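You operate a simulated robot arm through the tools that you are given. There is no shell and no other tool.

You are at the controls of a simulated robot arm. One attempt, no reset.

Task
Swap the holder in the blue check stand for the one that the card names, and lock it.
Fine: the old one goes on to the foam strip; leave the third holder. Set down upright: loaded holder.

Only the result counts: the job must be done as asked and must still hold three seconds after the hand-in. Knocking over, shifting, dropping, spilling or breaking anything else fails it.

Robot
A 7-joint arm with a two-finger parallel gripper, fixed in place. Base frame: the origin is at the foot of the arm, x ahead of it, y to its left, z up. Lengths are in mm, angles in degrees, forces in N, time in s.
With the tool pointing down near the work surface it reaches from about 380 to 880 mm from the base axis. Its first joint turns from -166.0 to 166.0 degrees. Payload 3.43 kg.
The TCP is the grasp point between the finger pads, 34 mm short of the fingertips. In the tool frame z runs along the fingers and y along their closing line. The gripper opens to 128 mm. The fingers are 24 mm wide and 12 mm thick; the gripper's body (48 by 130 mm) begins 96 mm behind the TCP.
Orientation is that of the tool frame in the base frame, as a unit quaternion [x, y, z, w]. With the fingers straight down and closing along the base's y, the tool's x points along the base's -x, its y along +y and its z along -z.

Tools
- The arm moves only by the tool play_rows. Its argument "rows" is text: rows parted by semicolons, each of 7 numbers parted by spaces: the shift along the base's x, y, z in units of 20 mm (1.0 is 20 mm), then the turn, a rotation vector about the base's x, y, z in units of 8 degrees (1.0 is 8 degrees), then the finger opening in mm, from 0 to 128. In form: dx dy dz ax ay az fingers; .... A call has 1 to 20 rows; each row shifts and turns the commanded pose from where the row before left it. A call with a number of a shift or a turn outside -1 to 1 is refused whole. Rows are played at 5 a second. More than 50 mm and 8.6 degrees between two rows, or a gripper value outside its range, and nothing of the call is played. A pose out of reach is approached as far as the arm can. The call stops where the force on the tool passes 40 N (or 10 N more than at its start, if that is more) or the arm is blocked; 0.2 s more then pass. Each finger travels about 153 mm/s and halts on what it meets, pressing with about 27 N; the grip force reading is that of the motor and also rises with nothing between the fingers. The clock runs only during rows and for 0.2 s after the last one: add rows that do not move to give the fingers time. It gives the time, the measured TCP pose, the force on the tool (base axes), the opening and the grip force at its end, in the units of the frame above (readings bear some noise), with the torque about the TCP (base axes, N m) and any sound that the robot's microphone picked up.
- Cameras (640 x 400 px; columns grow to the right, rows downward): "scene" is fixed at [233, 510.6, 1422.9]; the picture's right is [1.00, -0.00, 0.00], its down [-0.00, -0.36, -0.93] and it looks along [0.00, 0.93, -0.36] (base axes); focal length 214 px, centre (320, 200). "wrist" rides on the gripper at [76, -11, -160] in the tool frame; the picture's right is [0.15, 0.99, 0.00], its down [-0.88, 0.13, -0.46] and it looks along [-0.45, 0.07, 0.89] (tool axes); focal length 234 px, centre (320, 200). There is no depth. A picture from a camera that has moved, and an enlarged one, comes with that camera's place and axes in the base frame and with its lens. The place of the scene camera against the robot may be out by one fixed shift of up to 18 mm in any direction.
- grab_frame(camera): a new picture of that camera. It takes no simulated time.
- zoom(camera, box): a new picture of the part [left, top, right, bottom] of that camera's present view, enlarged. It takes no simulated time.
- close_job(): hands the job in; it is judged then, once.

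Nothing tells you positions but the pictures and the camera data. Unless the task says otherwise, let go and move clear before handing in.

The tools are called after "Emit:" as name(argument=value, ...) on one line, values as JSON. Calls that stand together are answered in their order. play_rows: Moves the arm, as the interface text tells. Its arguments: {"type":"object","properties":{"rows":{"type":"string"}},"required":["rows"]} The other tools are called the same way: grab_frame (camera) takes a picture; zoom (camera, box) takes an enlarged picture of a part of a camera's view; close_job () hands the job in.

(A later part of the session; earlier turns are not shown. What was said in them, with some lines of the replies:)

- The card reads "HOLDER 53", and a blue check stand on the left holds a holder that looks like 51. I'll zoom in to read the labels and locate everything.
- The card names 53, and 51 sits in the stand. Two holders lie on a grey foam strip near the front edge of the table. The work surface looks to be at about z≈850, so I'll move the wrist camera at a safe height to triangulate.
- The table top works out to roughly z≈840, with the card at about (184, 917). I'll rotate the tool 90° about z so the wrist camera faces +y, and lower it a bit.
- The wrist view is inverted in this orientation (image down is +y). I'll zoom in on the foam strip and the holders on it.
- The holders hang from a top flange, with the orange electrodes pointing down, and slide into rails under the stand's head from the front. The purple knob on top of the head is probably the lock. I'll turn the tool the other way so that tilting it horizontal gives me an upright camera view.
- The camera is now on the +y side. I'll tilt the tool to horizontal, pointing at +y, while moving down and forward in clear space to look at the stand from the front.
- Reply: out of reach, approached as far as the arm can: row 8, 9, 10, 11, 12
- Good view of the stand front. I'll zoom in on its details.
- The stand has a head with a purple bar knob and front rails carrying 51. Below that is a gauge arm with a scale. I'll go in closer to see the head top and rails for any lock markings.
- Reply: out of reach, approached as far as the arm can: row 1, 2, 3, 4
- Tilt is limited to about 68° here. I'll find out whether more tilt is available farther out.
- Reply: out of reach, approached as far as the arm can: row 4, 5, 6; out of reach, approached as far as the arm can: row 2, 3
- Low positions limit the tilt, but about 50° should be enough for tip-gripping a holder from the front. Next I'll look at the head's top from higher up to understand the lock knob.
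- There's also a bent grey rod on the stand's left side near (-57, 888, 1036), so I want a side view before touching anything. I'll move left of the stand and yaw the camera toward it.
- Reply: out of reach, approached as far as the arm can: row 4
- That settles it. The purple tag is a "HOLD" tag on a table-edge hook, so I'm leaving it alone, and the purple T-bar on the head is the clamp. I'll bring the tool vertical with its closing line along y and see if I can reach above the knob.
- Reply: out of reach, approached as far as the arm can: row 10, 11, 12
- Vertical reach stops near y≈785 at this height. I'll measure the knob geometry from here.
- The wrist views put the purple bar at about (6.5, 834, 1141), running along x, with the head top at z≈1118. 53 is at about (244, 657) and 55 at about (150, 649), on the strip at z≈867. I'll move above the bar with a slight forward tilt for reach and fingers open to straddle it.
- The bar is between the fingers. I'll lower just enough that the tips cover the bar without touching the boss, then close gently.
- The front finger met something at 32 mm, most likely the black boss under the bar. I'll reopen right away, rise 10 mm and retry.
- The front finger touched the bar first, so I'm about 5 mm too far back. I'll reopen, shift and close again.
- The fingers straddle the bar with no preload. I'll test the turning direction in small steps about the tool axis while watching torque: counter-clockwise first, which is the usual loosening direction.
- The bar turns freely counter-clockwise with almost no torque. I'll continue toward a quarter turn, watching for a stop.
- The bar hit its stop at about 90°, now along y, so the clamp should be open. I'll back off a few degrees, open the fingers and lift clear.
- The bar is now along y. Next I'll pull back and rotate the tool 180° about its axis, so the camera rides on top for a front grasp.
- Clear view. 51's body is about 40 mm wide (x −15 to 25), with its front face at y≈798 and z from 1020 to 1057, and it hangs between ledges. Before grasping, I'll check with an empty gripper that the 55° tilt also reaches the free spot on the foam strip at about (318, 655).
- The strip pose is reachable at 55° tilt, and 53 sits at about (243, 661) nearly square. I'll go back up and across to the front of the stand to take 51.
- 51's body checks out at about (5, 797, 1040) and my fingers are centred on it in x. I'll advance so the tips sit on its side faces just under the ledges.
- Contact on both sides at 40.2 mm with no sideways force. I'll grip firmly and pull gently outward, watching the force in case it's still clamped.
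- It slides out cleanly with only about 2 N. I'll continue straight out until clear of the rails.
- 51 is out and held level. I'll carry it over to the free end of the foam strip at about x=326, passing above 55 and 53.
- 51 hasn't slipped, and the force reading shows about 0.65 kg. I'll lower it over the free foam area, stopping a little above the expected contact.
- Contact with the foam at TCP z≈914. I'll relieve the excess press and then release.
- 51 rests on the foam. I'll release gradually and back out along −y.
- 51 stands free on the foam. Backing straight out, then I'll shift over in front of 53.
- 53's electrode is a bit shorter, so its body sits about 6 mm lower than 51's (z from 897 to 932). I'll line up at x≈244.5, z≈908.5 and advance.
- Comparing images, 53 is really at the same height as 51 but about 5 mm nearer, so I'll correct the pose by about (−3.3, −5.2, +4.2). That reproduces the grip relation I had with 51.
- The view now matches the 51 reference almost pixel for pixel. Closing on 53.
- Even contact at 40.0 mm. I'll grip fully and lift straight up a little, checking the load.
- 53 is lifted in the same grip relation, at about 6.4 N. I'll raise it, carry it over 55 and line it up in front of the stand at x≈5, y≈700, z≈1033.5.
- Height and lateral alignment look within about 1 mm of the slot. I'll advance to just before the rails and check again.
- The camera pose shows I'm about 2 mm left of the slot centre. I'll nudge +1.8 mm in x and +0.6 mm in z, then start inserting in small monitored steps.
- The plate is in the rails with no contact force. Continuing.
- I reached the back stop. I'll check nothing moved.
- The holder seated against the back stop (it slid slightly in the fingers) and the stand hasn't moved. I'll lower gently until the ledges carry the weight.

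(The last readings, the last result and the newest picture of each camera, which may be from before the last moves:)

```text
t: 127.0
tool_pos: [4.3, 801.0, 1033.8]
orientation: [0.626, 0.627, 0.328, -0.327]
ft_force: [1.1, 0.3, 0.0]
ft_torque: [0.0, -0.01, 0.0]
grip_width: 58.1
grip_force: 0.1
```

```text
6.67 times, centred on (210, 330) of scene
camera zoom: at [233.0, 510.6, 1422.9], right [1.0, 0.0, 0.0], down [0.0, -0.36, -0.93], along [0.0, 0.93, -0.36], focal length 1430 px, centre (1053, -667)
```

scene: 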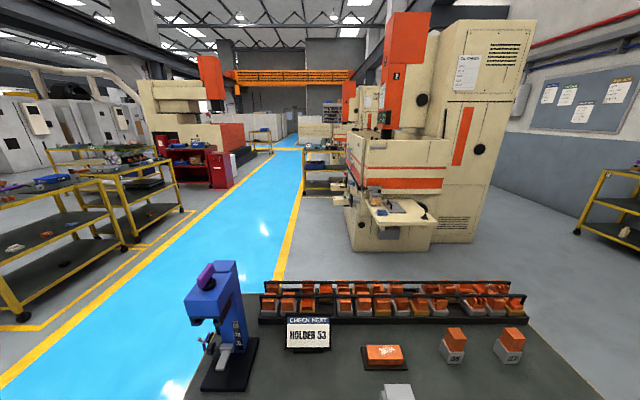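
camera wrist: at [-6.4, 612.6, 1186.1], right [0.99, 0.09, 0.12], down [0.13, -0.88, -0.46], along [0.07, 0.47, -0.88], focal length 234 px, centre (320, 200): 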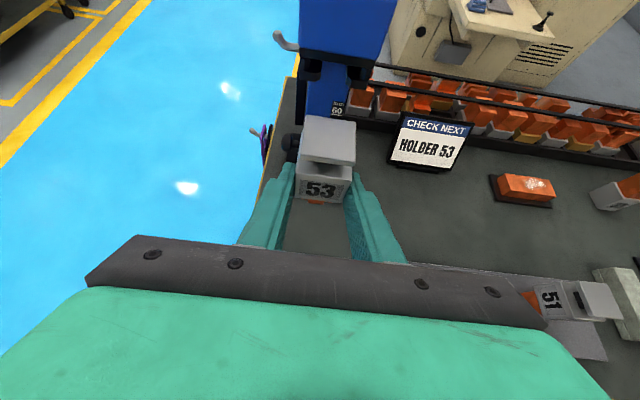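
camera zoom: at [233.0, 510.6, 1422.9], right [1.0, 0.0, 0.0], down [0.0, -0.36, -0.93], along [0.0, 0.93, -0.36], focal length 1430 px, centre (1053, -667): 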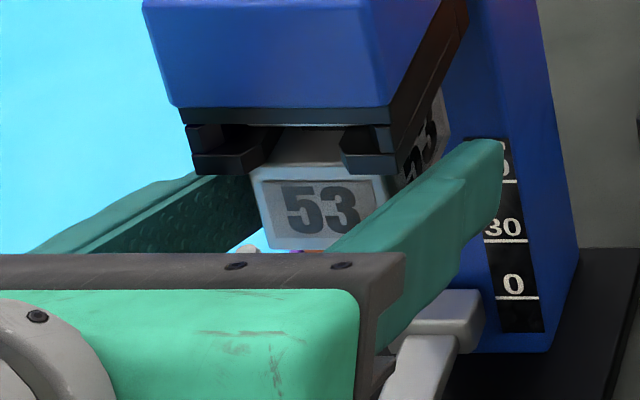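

53 hangs in the rails exactly where 51 was. I'll back the fingers straight out, then bring the tool back up and vertical for the lock bar.

Emit:
play_rows(rows="0 -0.4 0 0 0 0 60; 0 -0.6 0 0 0 0 60; 0 -1 0 0 0 0 60; 0 -1 0 0 0 0 60; 0 -1 0 0 0 0 60; 0 -1 0 0 0 0 60; 0 -0.5 0.5 -0.5 0 0 60; 0 0 1 -0.575 0 0 60; 0 0 1 -0.575 0 0 60; 0 0 1 -0.575 0 0 60; 0 0 1 -0.575 0 0 60; 0 0 1 -0.575 0 0 60; 0 0 1 -0.575 0 0 60; 0 0 1 -0.575 0 0 60; 0 0 1 -0.575 0 0 60; 0 0 1 -0.575 0 0 60; 0 0 0.5 0 0 0 60; 0 0 0 0 0 0 60; 0 0 0 0 0 0 60")

Emit:
grab_frame(camera="scene")

```text
t: 131.0
tool_pos: [5.3, 690.5, 1233.0]
orientation: [0.704, 0.705, 0.06, -0.06]
ft_force: [0.9, 0.3, 0.4]
ft_torque: [0.01, 0.0, 0.02]
grip_width: 59.9
grip_force: 0.1
```

```text
taken
```

scene: 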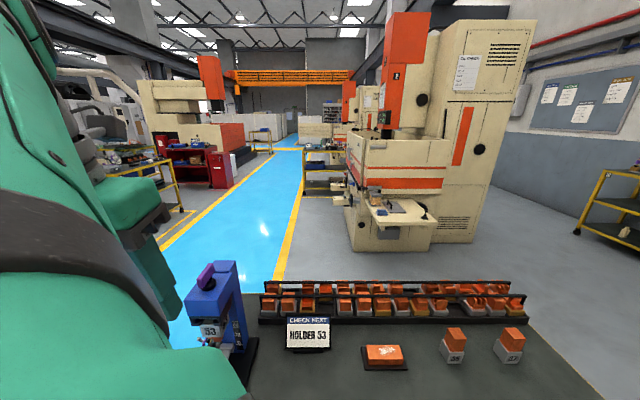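

Emit:
play_rows(rows="0 0 0 0 -0.167 0.986 50; 0 0 0 0 -0.167 0.986 50; 0 0 0 0 -0.167 0.986 50; 0 0 0 0 -0.167 0.986 50; 0 0 0 0 -0.167 0.986 50; 0 0 0 0 -0.167 0.986 50; 0 0 0 0 -0.167 0.986 50; 0 0 0 0 -0.167 0.986 50; 0 0 0 0 -0.167 0.986 50; 0 0 0 0 -0.167 0.986 50; 0 0 0 0 -0.167 0.986 50; 0 0 0 0 -0.167 0.986 50; 0 0 0 0 -0.167 0.986 50; 0 0 0 0 -0.167 0.986 50; 0 0 0 0 -0.167 0.986 50; 0 0 0 0 -0.167 0.986 50; 0 0 0 0 -0.167 0.986 50; 0 0 0 0 -0.167 0.986 50; 0 0 0 0 -0.167 0.986 50; 0 0 0 0 -0.167 0.986 50")

Emit:
play_rows(rows="0 0.5 0 0 -0.167 0.986 44; 0 1 0 0 -0.167 0.986 44; 0 1 0 0 -0.083 0.493 44; 0 1 0 0 0 0 44; 0 0 0 0 0 0 44; 0 0 0 0 0 0 44")

Emit:
zoom(camera="wrist", box=[220, 90, 420, 240])

```text
t: 135.2
tool_pos: [5.6, 691.6, 1234.3]
orientation: [-0.574, 0.815, 0.067, 0.048]
ft_force: [0.1, 0.2, -0.8]
ft_torque: [0.0, 0.01, 0.02]
grip_width: 50.0
grip_force: 0.1
```

```text
t: 136.6
tool_pos: [5.7, 761.9, 1233.3]
orientation: [0.706, -0.703, -0.058, -0.058]
ft_force: [-0.3, -0.2, 0.4]
ft_torque: [0.02, -0.01, 0.01]
grip_width: 44.0
grip_force: 0.0
```

```text
2.67 times, centred on (320, 165) of wrist
camera zoom: at [16.4, 660.7, 1378.8], right [-0.99, -0.15, -0.02], down [-0.13, 0.79, 0.59], along [-0.07, 0.59, -0.8], focal length 624 px, centre (320, 293)
```

zoom: 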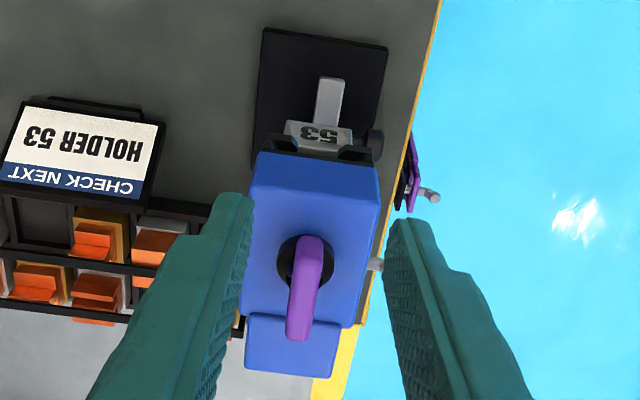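

Emit:
play_rows(rows="0.07 1 0 0 0 0 44; 0 1 0 0 0 0 44; 0 1 0 0 0 0 44; 0 0.125 -0.5 0 0 0 44; 0 0 -0.5 0 0 0 44; 0 0 0 0 0 0 44; 0 0 0 0 0 0 44")

Emit:
zoom(camera="wrist", box=[250, 90, 400, 210])

```text
t: 138.2
tool_pos: [6.5, 823.4, 1213.7]
orientation: [0.706, -0.703, -0.058, -0.058]
ft_force: [-0.3, 0.4, -0.3]
ft_torque: [0.02, -0.01, -0.02]
grip_width: 44.1
grip_force: 0.0
```

```text
3.33 times, centred on (325, 150) of wrist
camera zoom: at [17.2, 722.7, 1359.0], right [-0.99, -0.15, -0.02], down [-0.13, 0.79, 0.59], along [-0.07, 0.59, -0.8], focal length 781 px, centre (303, 367)
```

zoom: 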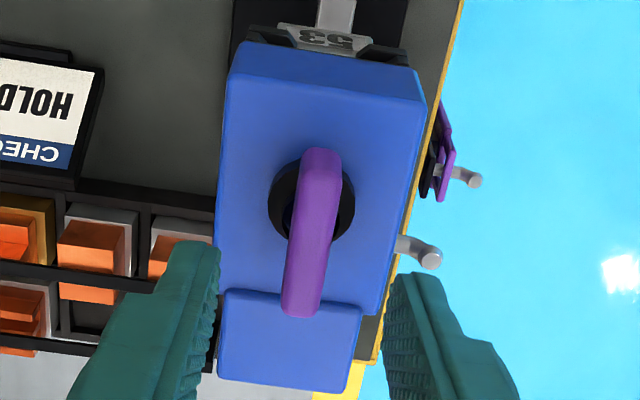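

Emit:
play_rows(rows="0 0 -0.6 0 0 0 40; 0 0 -0.6 0 0 0 40; 0 0 -0.5 0 0 0 40; 0 0 0 0 0 0 32; 0 0 0 0 0 0 26; 0 0 0 0 0 0 26")

Emit:
zoom(camera="wrist", box=[250, 90, 400, 210])

```text
t: 139.6
tool_pos: [7.0, 824.2, 1179.5]
orientation: [0.706, -0.704, -0.058, -0.058]
ft_force: [0.3, 0.0, 0.5]
ft_torque: [-0.02, -0.03, -0.01]
grip_width: 26.1
grip_force: 0.0
```

```text
3.33 times, centred on (325, 150) of wrist
camera zoom: at [18.2, 724.1, 1324.9], right [-0.99, -0.15, -0.02], down [-0.13, 0.79, 0.59], along [-0.07, 0.59, -0.8], focal length 781 px, centre (303, 367)
```

zoom: 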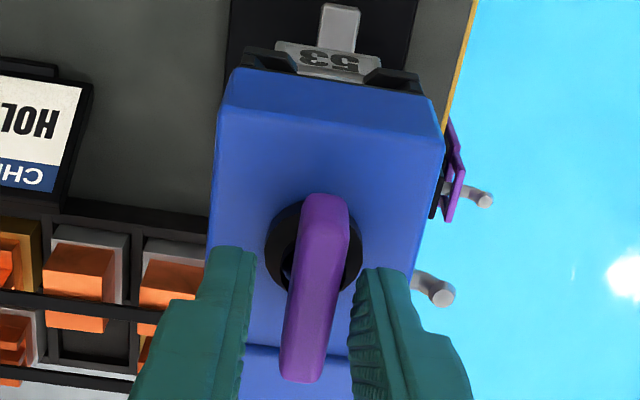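

Emit:
play_rows(rows="0 0 0 0 0 0 22; 0 0 0 0 0 0 19; 0 0 0 0 0 0 19")

Emit:
zoom(camera="wrist", box=[250, 90, 400, 210])

```text
t: 140.4
tool_pos: [6.3, 824.9, 1179.5]
orientation: [0.706, -0.703, -0.058, -0.057]
ft_force: [0.2, -0.2, 0.7]
ft_torque: [0.01, -0.01, 0.01]
grip_width: 19.0
grip_force: 0.0
```

```text
3.33 times, centred on (325, 150) of wrist
camera zoom: at [18.2, 724.1, 1324.9], right [-0.99, -0.15, -0.02], down [-0.13, 0.79, 0.59], along [-0.07, 0.59, -0.8], focal length 781 px, centre (303, 367)
```

zoom: 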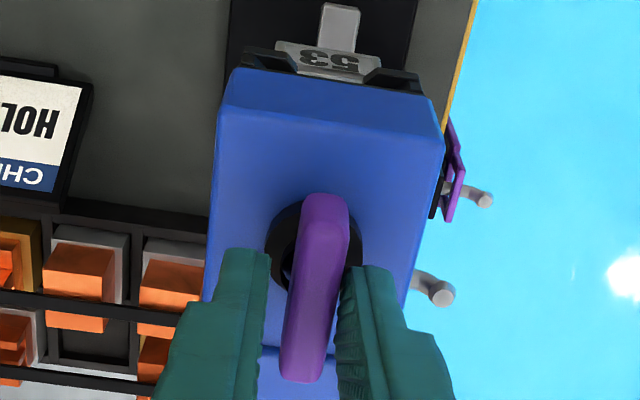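

The bar is straddled. Turning it clockwise back toward the locked position in monitored batches.

Emit:
play_rows(rows="0 0 0 0 0 0 17; 0 0 0 0 0.1 -0.59 16; 0 0 0 0 0.1 -0.59 16; 0 0 0 0 0.1 -0.59 16; 0 0 0 0 0.1 -0.59 16; 0 0 0 0 0.1 -0.59 16; 0 0 0 0 0 0 16")

Emit:
play_rows(rows="0 0 0 0 0.1 -0.59 16; 0 0 0 0 0.1 -0.59 16; 0 0 0 0 0.1 -0.59 16; 0 0 0 0 0.1 -0.59 16; 0 0 0 0 0.1 -0.59 16; 0 0 0 0 0 0 16")

Emit:
zoom(camera="wrist", box=[250, 90, 400, 210])

```text
t: 142.0
tool_pos: [5.3, 823.5, 1179.8]
orientation: [-0.544, 0.835, 0.07, 0.045]
ft_force: [-2.1, 1.4, 2.3]
ft_torque: [0.03, 0.01, 0.03]
grip_width: 17.1
grip_force: 0.8
```

```text
t: 143.4
tool_pos: [5.8, 824.3, 1179.3]
orientation: [-0.359, 0.93, 0.077, 0.029]
ft_force: [-1.0, 1.9, 0.1]
ft_torque: [0.04, -0.02, 0.03]
grip_width: 17.6
grip_force: 0.8
```

```text
3.33 times, centred on (325, 150) of wrist
camera zoom: at [-42.1, 739.2, 1327.5], right [-0.77, 0.62, 0.11], down [0.56, 0.6, 0.56], along [0.29, 0.49, -0.82], focal length 781 px, centre (303, 367)
```

zoom: 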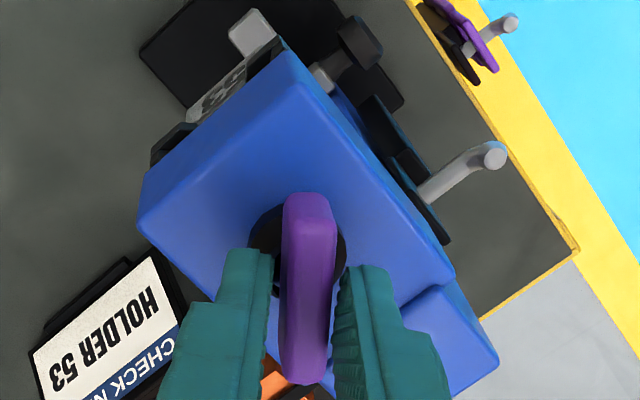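

Emit:
play_rows(rows="0 0 0 0 0.1 -0.59 16; 0 0 0 0 0.1 -0.59 16; 0 0 0 0 0.1 -0.59 16; 0 0 0 0 0.1 -0.59 16; 0 0 0 0 0.1 -0.59 16; 0 0 0 0 0 0 16")

Emit:
play_rows(rows="0 0 0 0 0.1 -0.59 16; 0 0 0 0 0.1 -0.59 16; 0 0 0 0 0.1 -0.59 16; 0 0 0 0 0 0 16")

Emit:
zoom(camera="wrist", box=[250, 90, 400, 210])

```text
t: 144.8
tool_pos: [7.5, 824.8, 1179.4]
orientation: [-0.158, 0.984, 0.082, 0.012]
ft_force: [-0.8, 1.7, 0.8]
ft_torque: [0.06, 0.0, -0.03]
grip_width: 16.9
grip_force: 1.4
```

```text
t: 145.8
tool_pos: [6.9, 823.6, 1179.4]
orientation: [-0.034, 0.996, 0.083, 0.001]
ft_force: [-0.4, 1.6, 0.4]
ft_torque: [0.0, -0.04, 0.03]
grip_width: 17.0
grip_force: 0.7
```

```text
3.33 times, centred on (325, 150) of wrist
camera zoom: at [-67.7, 780.8, 1334.2], right [-0.21, 0.96, 0.16], down [0.87, 0.11, 0.48], along [0.44, 0.25, -0.86], focal length 781 px, centre (303, 367)
```

zoom: 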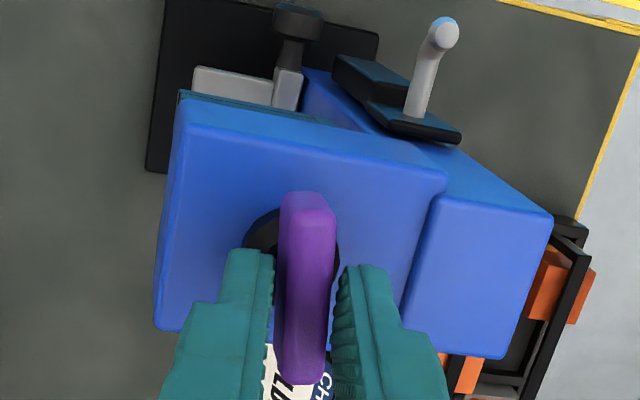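

Emit:
play_rows(rows="0 0 0 0 0.083 -0.493 16; 0 0 0 0 0.083 -0.493 16; 0 0 0 0 0 0 16; 0 0 0 0 0 0 16")

Emit:
play_rows(rows="0 0 0 0 0.083 -0.493 16; 0 0 0 0 0 0 16; 0 0 0 0 0 0 16")

Emit:
zoom(camera="wrist", box=[250, 90, 400, 210])

```text
t: 146.8
tool_pos: [6.5, 823.9, 1179.5]
orientation: [0.034, 0.996, 0.084, -0.004]
ft_force: [1.0, 0.3, 0.4]
ft_torque: [0.02, -0.03, 0.05]
grip_width: 16.4
grip_force: 1.0
```

```text
t: 147.6
tool_pos: [6.9, 822.8, 1178.8]
orientation: [0.069, 0.994, 0.083, -0.006]
ft_force: [-1.7, 4.7, 0.7]
ft_torque: [-0.43, -1.23, 1.0]
grip_width: 17.1
grip_force: 45.1
```

```text
3.33 times, centred on (325, 150) of wrist
camera zoom: at [-70.2, 796.1, 1336.6], right [-0.01, 0.99, 0.17], down [0.89, -0.07, 0.45], along [0.45, 0.15, -0.88], focal length 781 px, centre (303, 367)
```

zoom: 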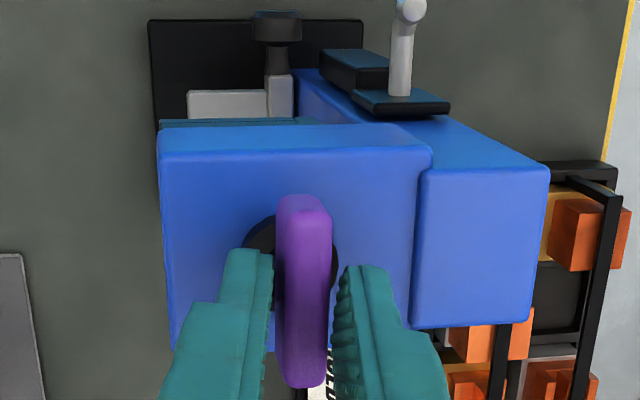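

A firm stop (1 N·m) with the bar back across the head, so it's locked. I'll ease off slightly, open and lift away.

Emit:
play_rows(rows="0 0 0 0 -0.083 0.493 17; 0 0 0 0 0 0 22; 0 0 0 0 0 0 30; 0 0 0 0 0 0 40; 0 0 0 0 0 0 40")

Emit:
zoom(camera="wrist", box=[250, 90, 400, 210])

```text
t: 148.8
tool_pos: [6.5, 822.7, 1178.8]
orientation: [0.033, 0.996, 0.084, -0.004]
ft_force: [-0.5, -0.5, -0.3]
ft_torque: [0.02, -0.02, 0.02]
grip_width: 39.9
grip_force: 0.1
```

```text
3.33 times, centred on (325, 150) of wrist
camera zoom: at [-69.8, 790.9, 1335.8], right [-0.08, 0.98, 0.17], down [0.89, -0.01, 0.46], along [0.45, 0.18, -0.87], focal length 781 px, centre (303, 367)
```

zoom: 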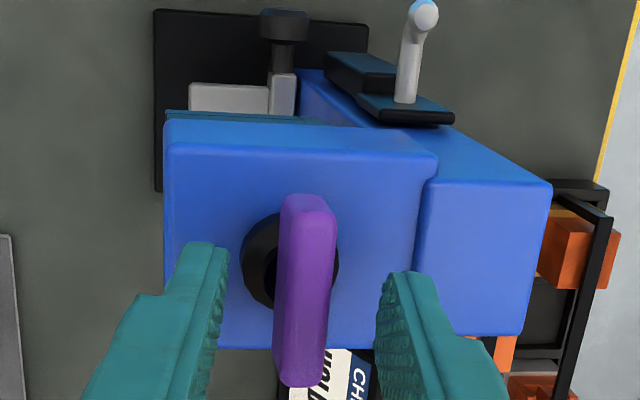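

Emit:
play_rows(rows="0 0 0.5 0 0 0 40; 0 0 1 0 0 0 40; 0 0 1 0 0 0 40; 0 -0.5 0.3 0 0 0 40; 0 -1 0 0 0 0 40; 0 -1 0 0 0 0 40; 0 -1 0 0 0 0 40; 0 -1 0 0 0 0 40; 0 -1 0 0 0 0 40; 0 -1 0 0 0 0 40; 0 0 0 0 0 0 40; 0 0 0 0 0 0 40")

Emit:
zoom(camera="scene", box=[160, 250, 280, 400])

Emit:
zoom(camera="scene", box=[180, 255, 264, 325])

Emit:
grab_frame(camera="wrist")

```text
t: 151.4
tool_pos: [6.1, 693.5, 1235.9]
orientation: [0.035, 0.996, 0.085, -0.004]
ft_force: [0.2, 0.6, 0.8]
ft_torque: [-0.03, -0.01, 0.0]
grip_width: 39.9
grip_force: 0.0
```

```text
2.67 times, centred on (220, 325) of scene
camera zoom: at [233.0, 510.6, 1422.9], right [1.0, 0.0, 0.0], down [0.0, -0.36, -0.93], along [0.0, 0.93, -0.36], focal length 572 px, centre (587, -133)
```

zoom: 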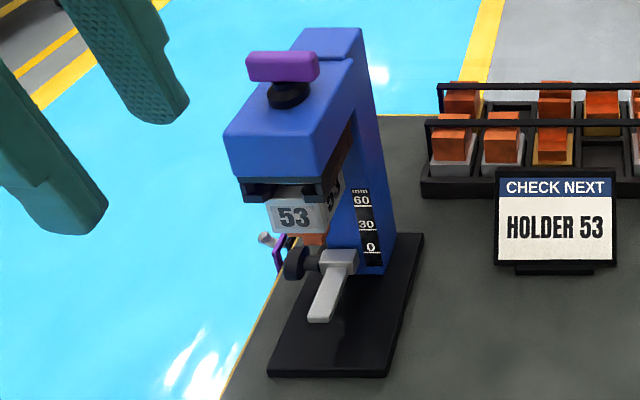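

```text
5.71 times, centred on (222, 290) of scene
camera zoom: at [233.0, 510.6, 1422.9], right [1.0, 0.0, 0.0], down [0.0, -0.36, -0.93], along [0.0, 0.93, -0.36], focal length 1226 px, centre (880, -314)
```

zoom: 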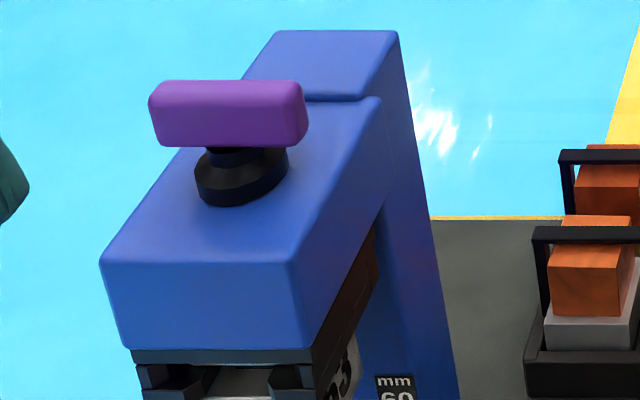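

```text
taken
camera wrist: at [-70.3, 661.2, 1392.2], right [-0.08, 0.98, 0.17], down [0.89, -0.01, 0.46], along [0.45, 0.18, -0.87], focal length 234 px, centre (320, 200)
```

wrist: 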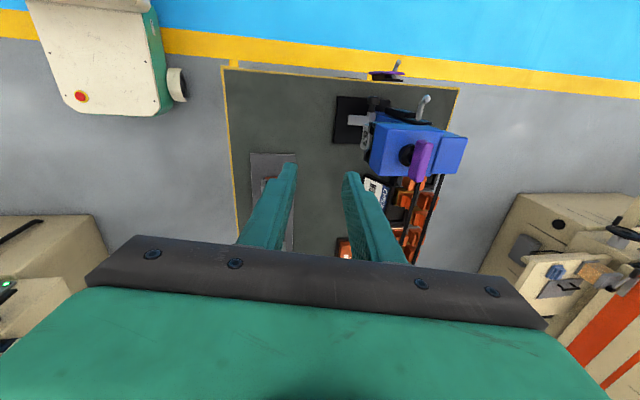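

The bar is exactly where it was when locked and the stand is unmoved. I'll do a final check of the foam strip and the other objects.

Emit:
play_rows(rows="0.6 -0.8 0 0 0 0 80; 0.6 -0.8 0 0 0 0 100; 0.6 -0.8 0 0 0 0 120; 0.6 -0.8 0 0 0 0 120; 0.6 -0.8 0 0 0 0 120; 0.6 -0.8 0 0 0 0 120; 0.6 -0.8 0 0 0 0 120; 0.6 -0.8 0 0 0 0 120; 0 0 0 0 0 0 120; 0 0 0 0 0 0 120")

Emit:
grab_frame(camera="wrist")

Emit:
grab_frame(camera="scene")

```text
t: 153.6
tool_pos: [101.9, 564.7, 1236.3]
orientation: [0.035, 0.996, 0.084, -0.004]
ft_force: [-0.1, 0.3, 0.5]
ft_torque: [0.01, 0.02, 0.0]
grip_width: 119.9
grip_force: 0.0
```

```text
taken
camera wrist: at [26.0, 532.3, 1392.7], right [-0.08, 0.98, 0.17], down [0.89, -0.01, 0.46], along [0.45, 0.18, -0.87], focal length 234 px, centre (320, 200)
```

wrist: 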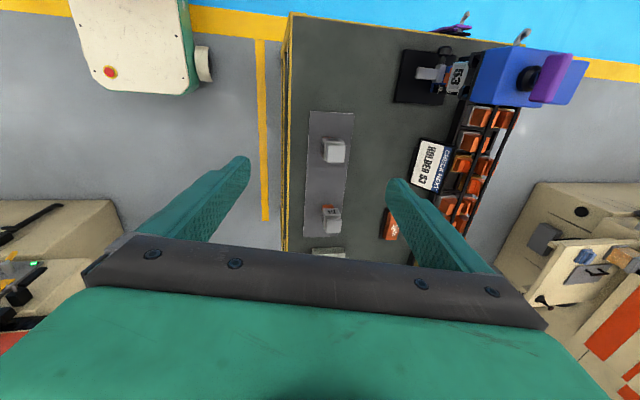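

```text
taken
```

scene: 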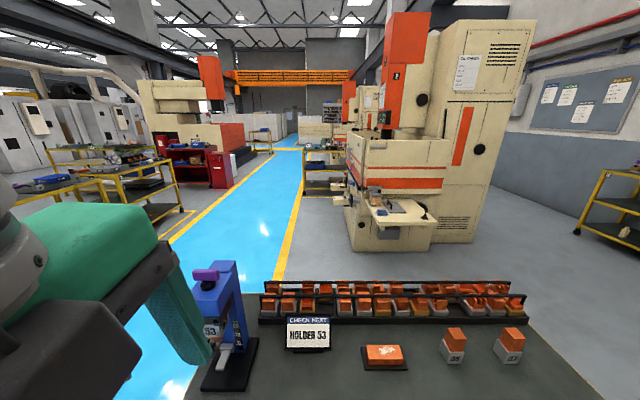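

Emit:
zoom(camera="wrist", box=[280, 100, 400, 260])

Emit:
zoom(camera="wrist", box=[380, 30, 600, 130])

```text
2.50 times, centred on (340, 180) of wrist
camera zoom: at [26.0, 532.3, 1392.7], right [-0.08, 0.98, 0.17], down [0.89, -0.01, 0.46], along [0.45, 0.18, -0.87], focal length 585 px, centre (270, 250)
```

zoom: 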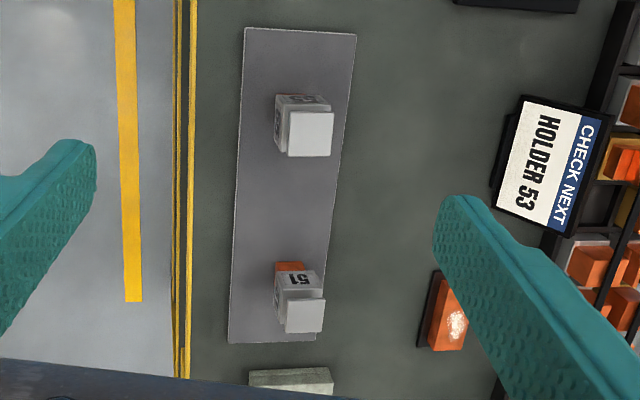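

```text
2.91 times, centred on (490, 80) of wrist
camera zoom: at [26.0, 532.3, 1392.7], right [-0.08, 0.98, 0.17], down [0.89, -0.01, 0.46], along [0.45, 0.18, -0.87], focal length 681 px, centre (-174, 549)
```

zoom: 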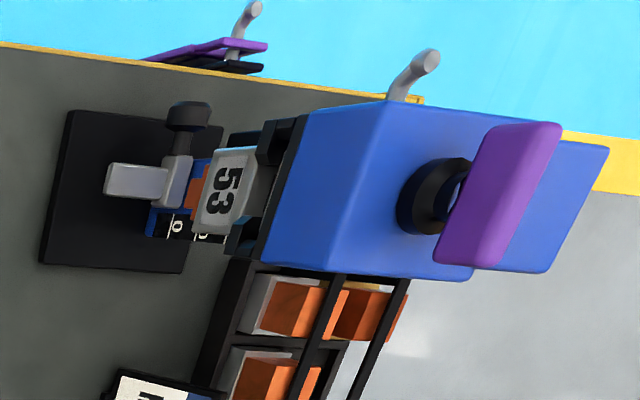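

53 is locked in the stand with the bar back across the head. 51 stands upright on the foam strip, 55 is untouched, and the arm is clear. Handing in.

Emit:
close_job()

```text
The job is handed in.
```

I swapped holder 51 for 53, the one the card names, in the blue check stand and locked it. The job is handed in.

- **Stand:** Holder 53 is pushed in against the back stop. The purple lock bar is turned clockwise to its firm stop, exactly where it was at the start. I did not tug on 53 afterwards to test the lock.
- **Foam strip:** Holder 51 stands upright at the free end. Holder 55, the third one, was not touched.
- **Everything else:** In the final pictures the stand, card, rack and other table items look unmoved. I left the purple HOLD tag on its hook, and the arm is clear of everything.

While unlocking, one finger briefly pushed on the base of the lock bar with about 17 N. The stand did not shift.
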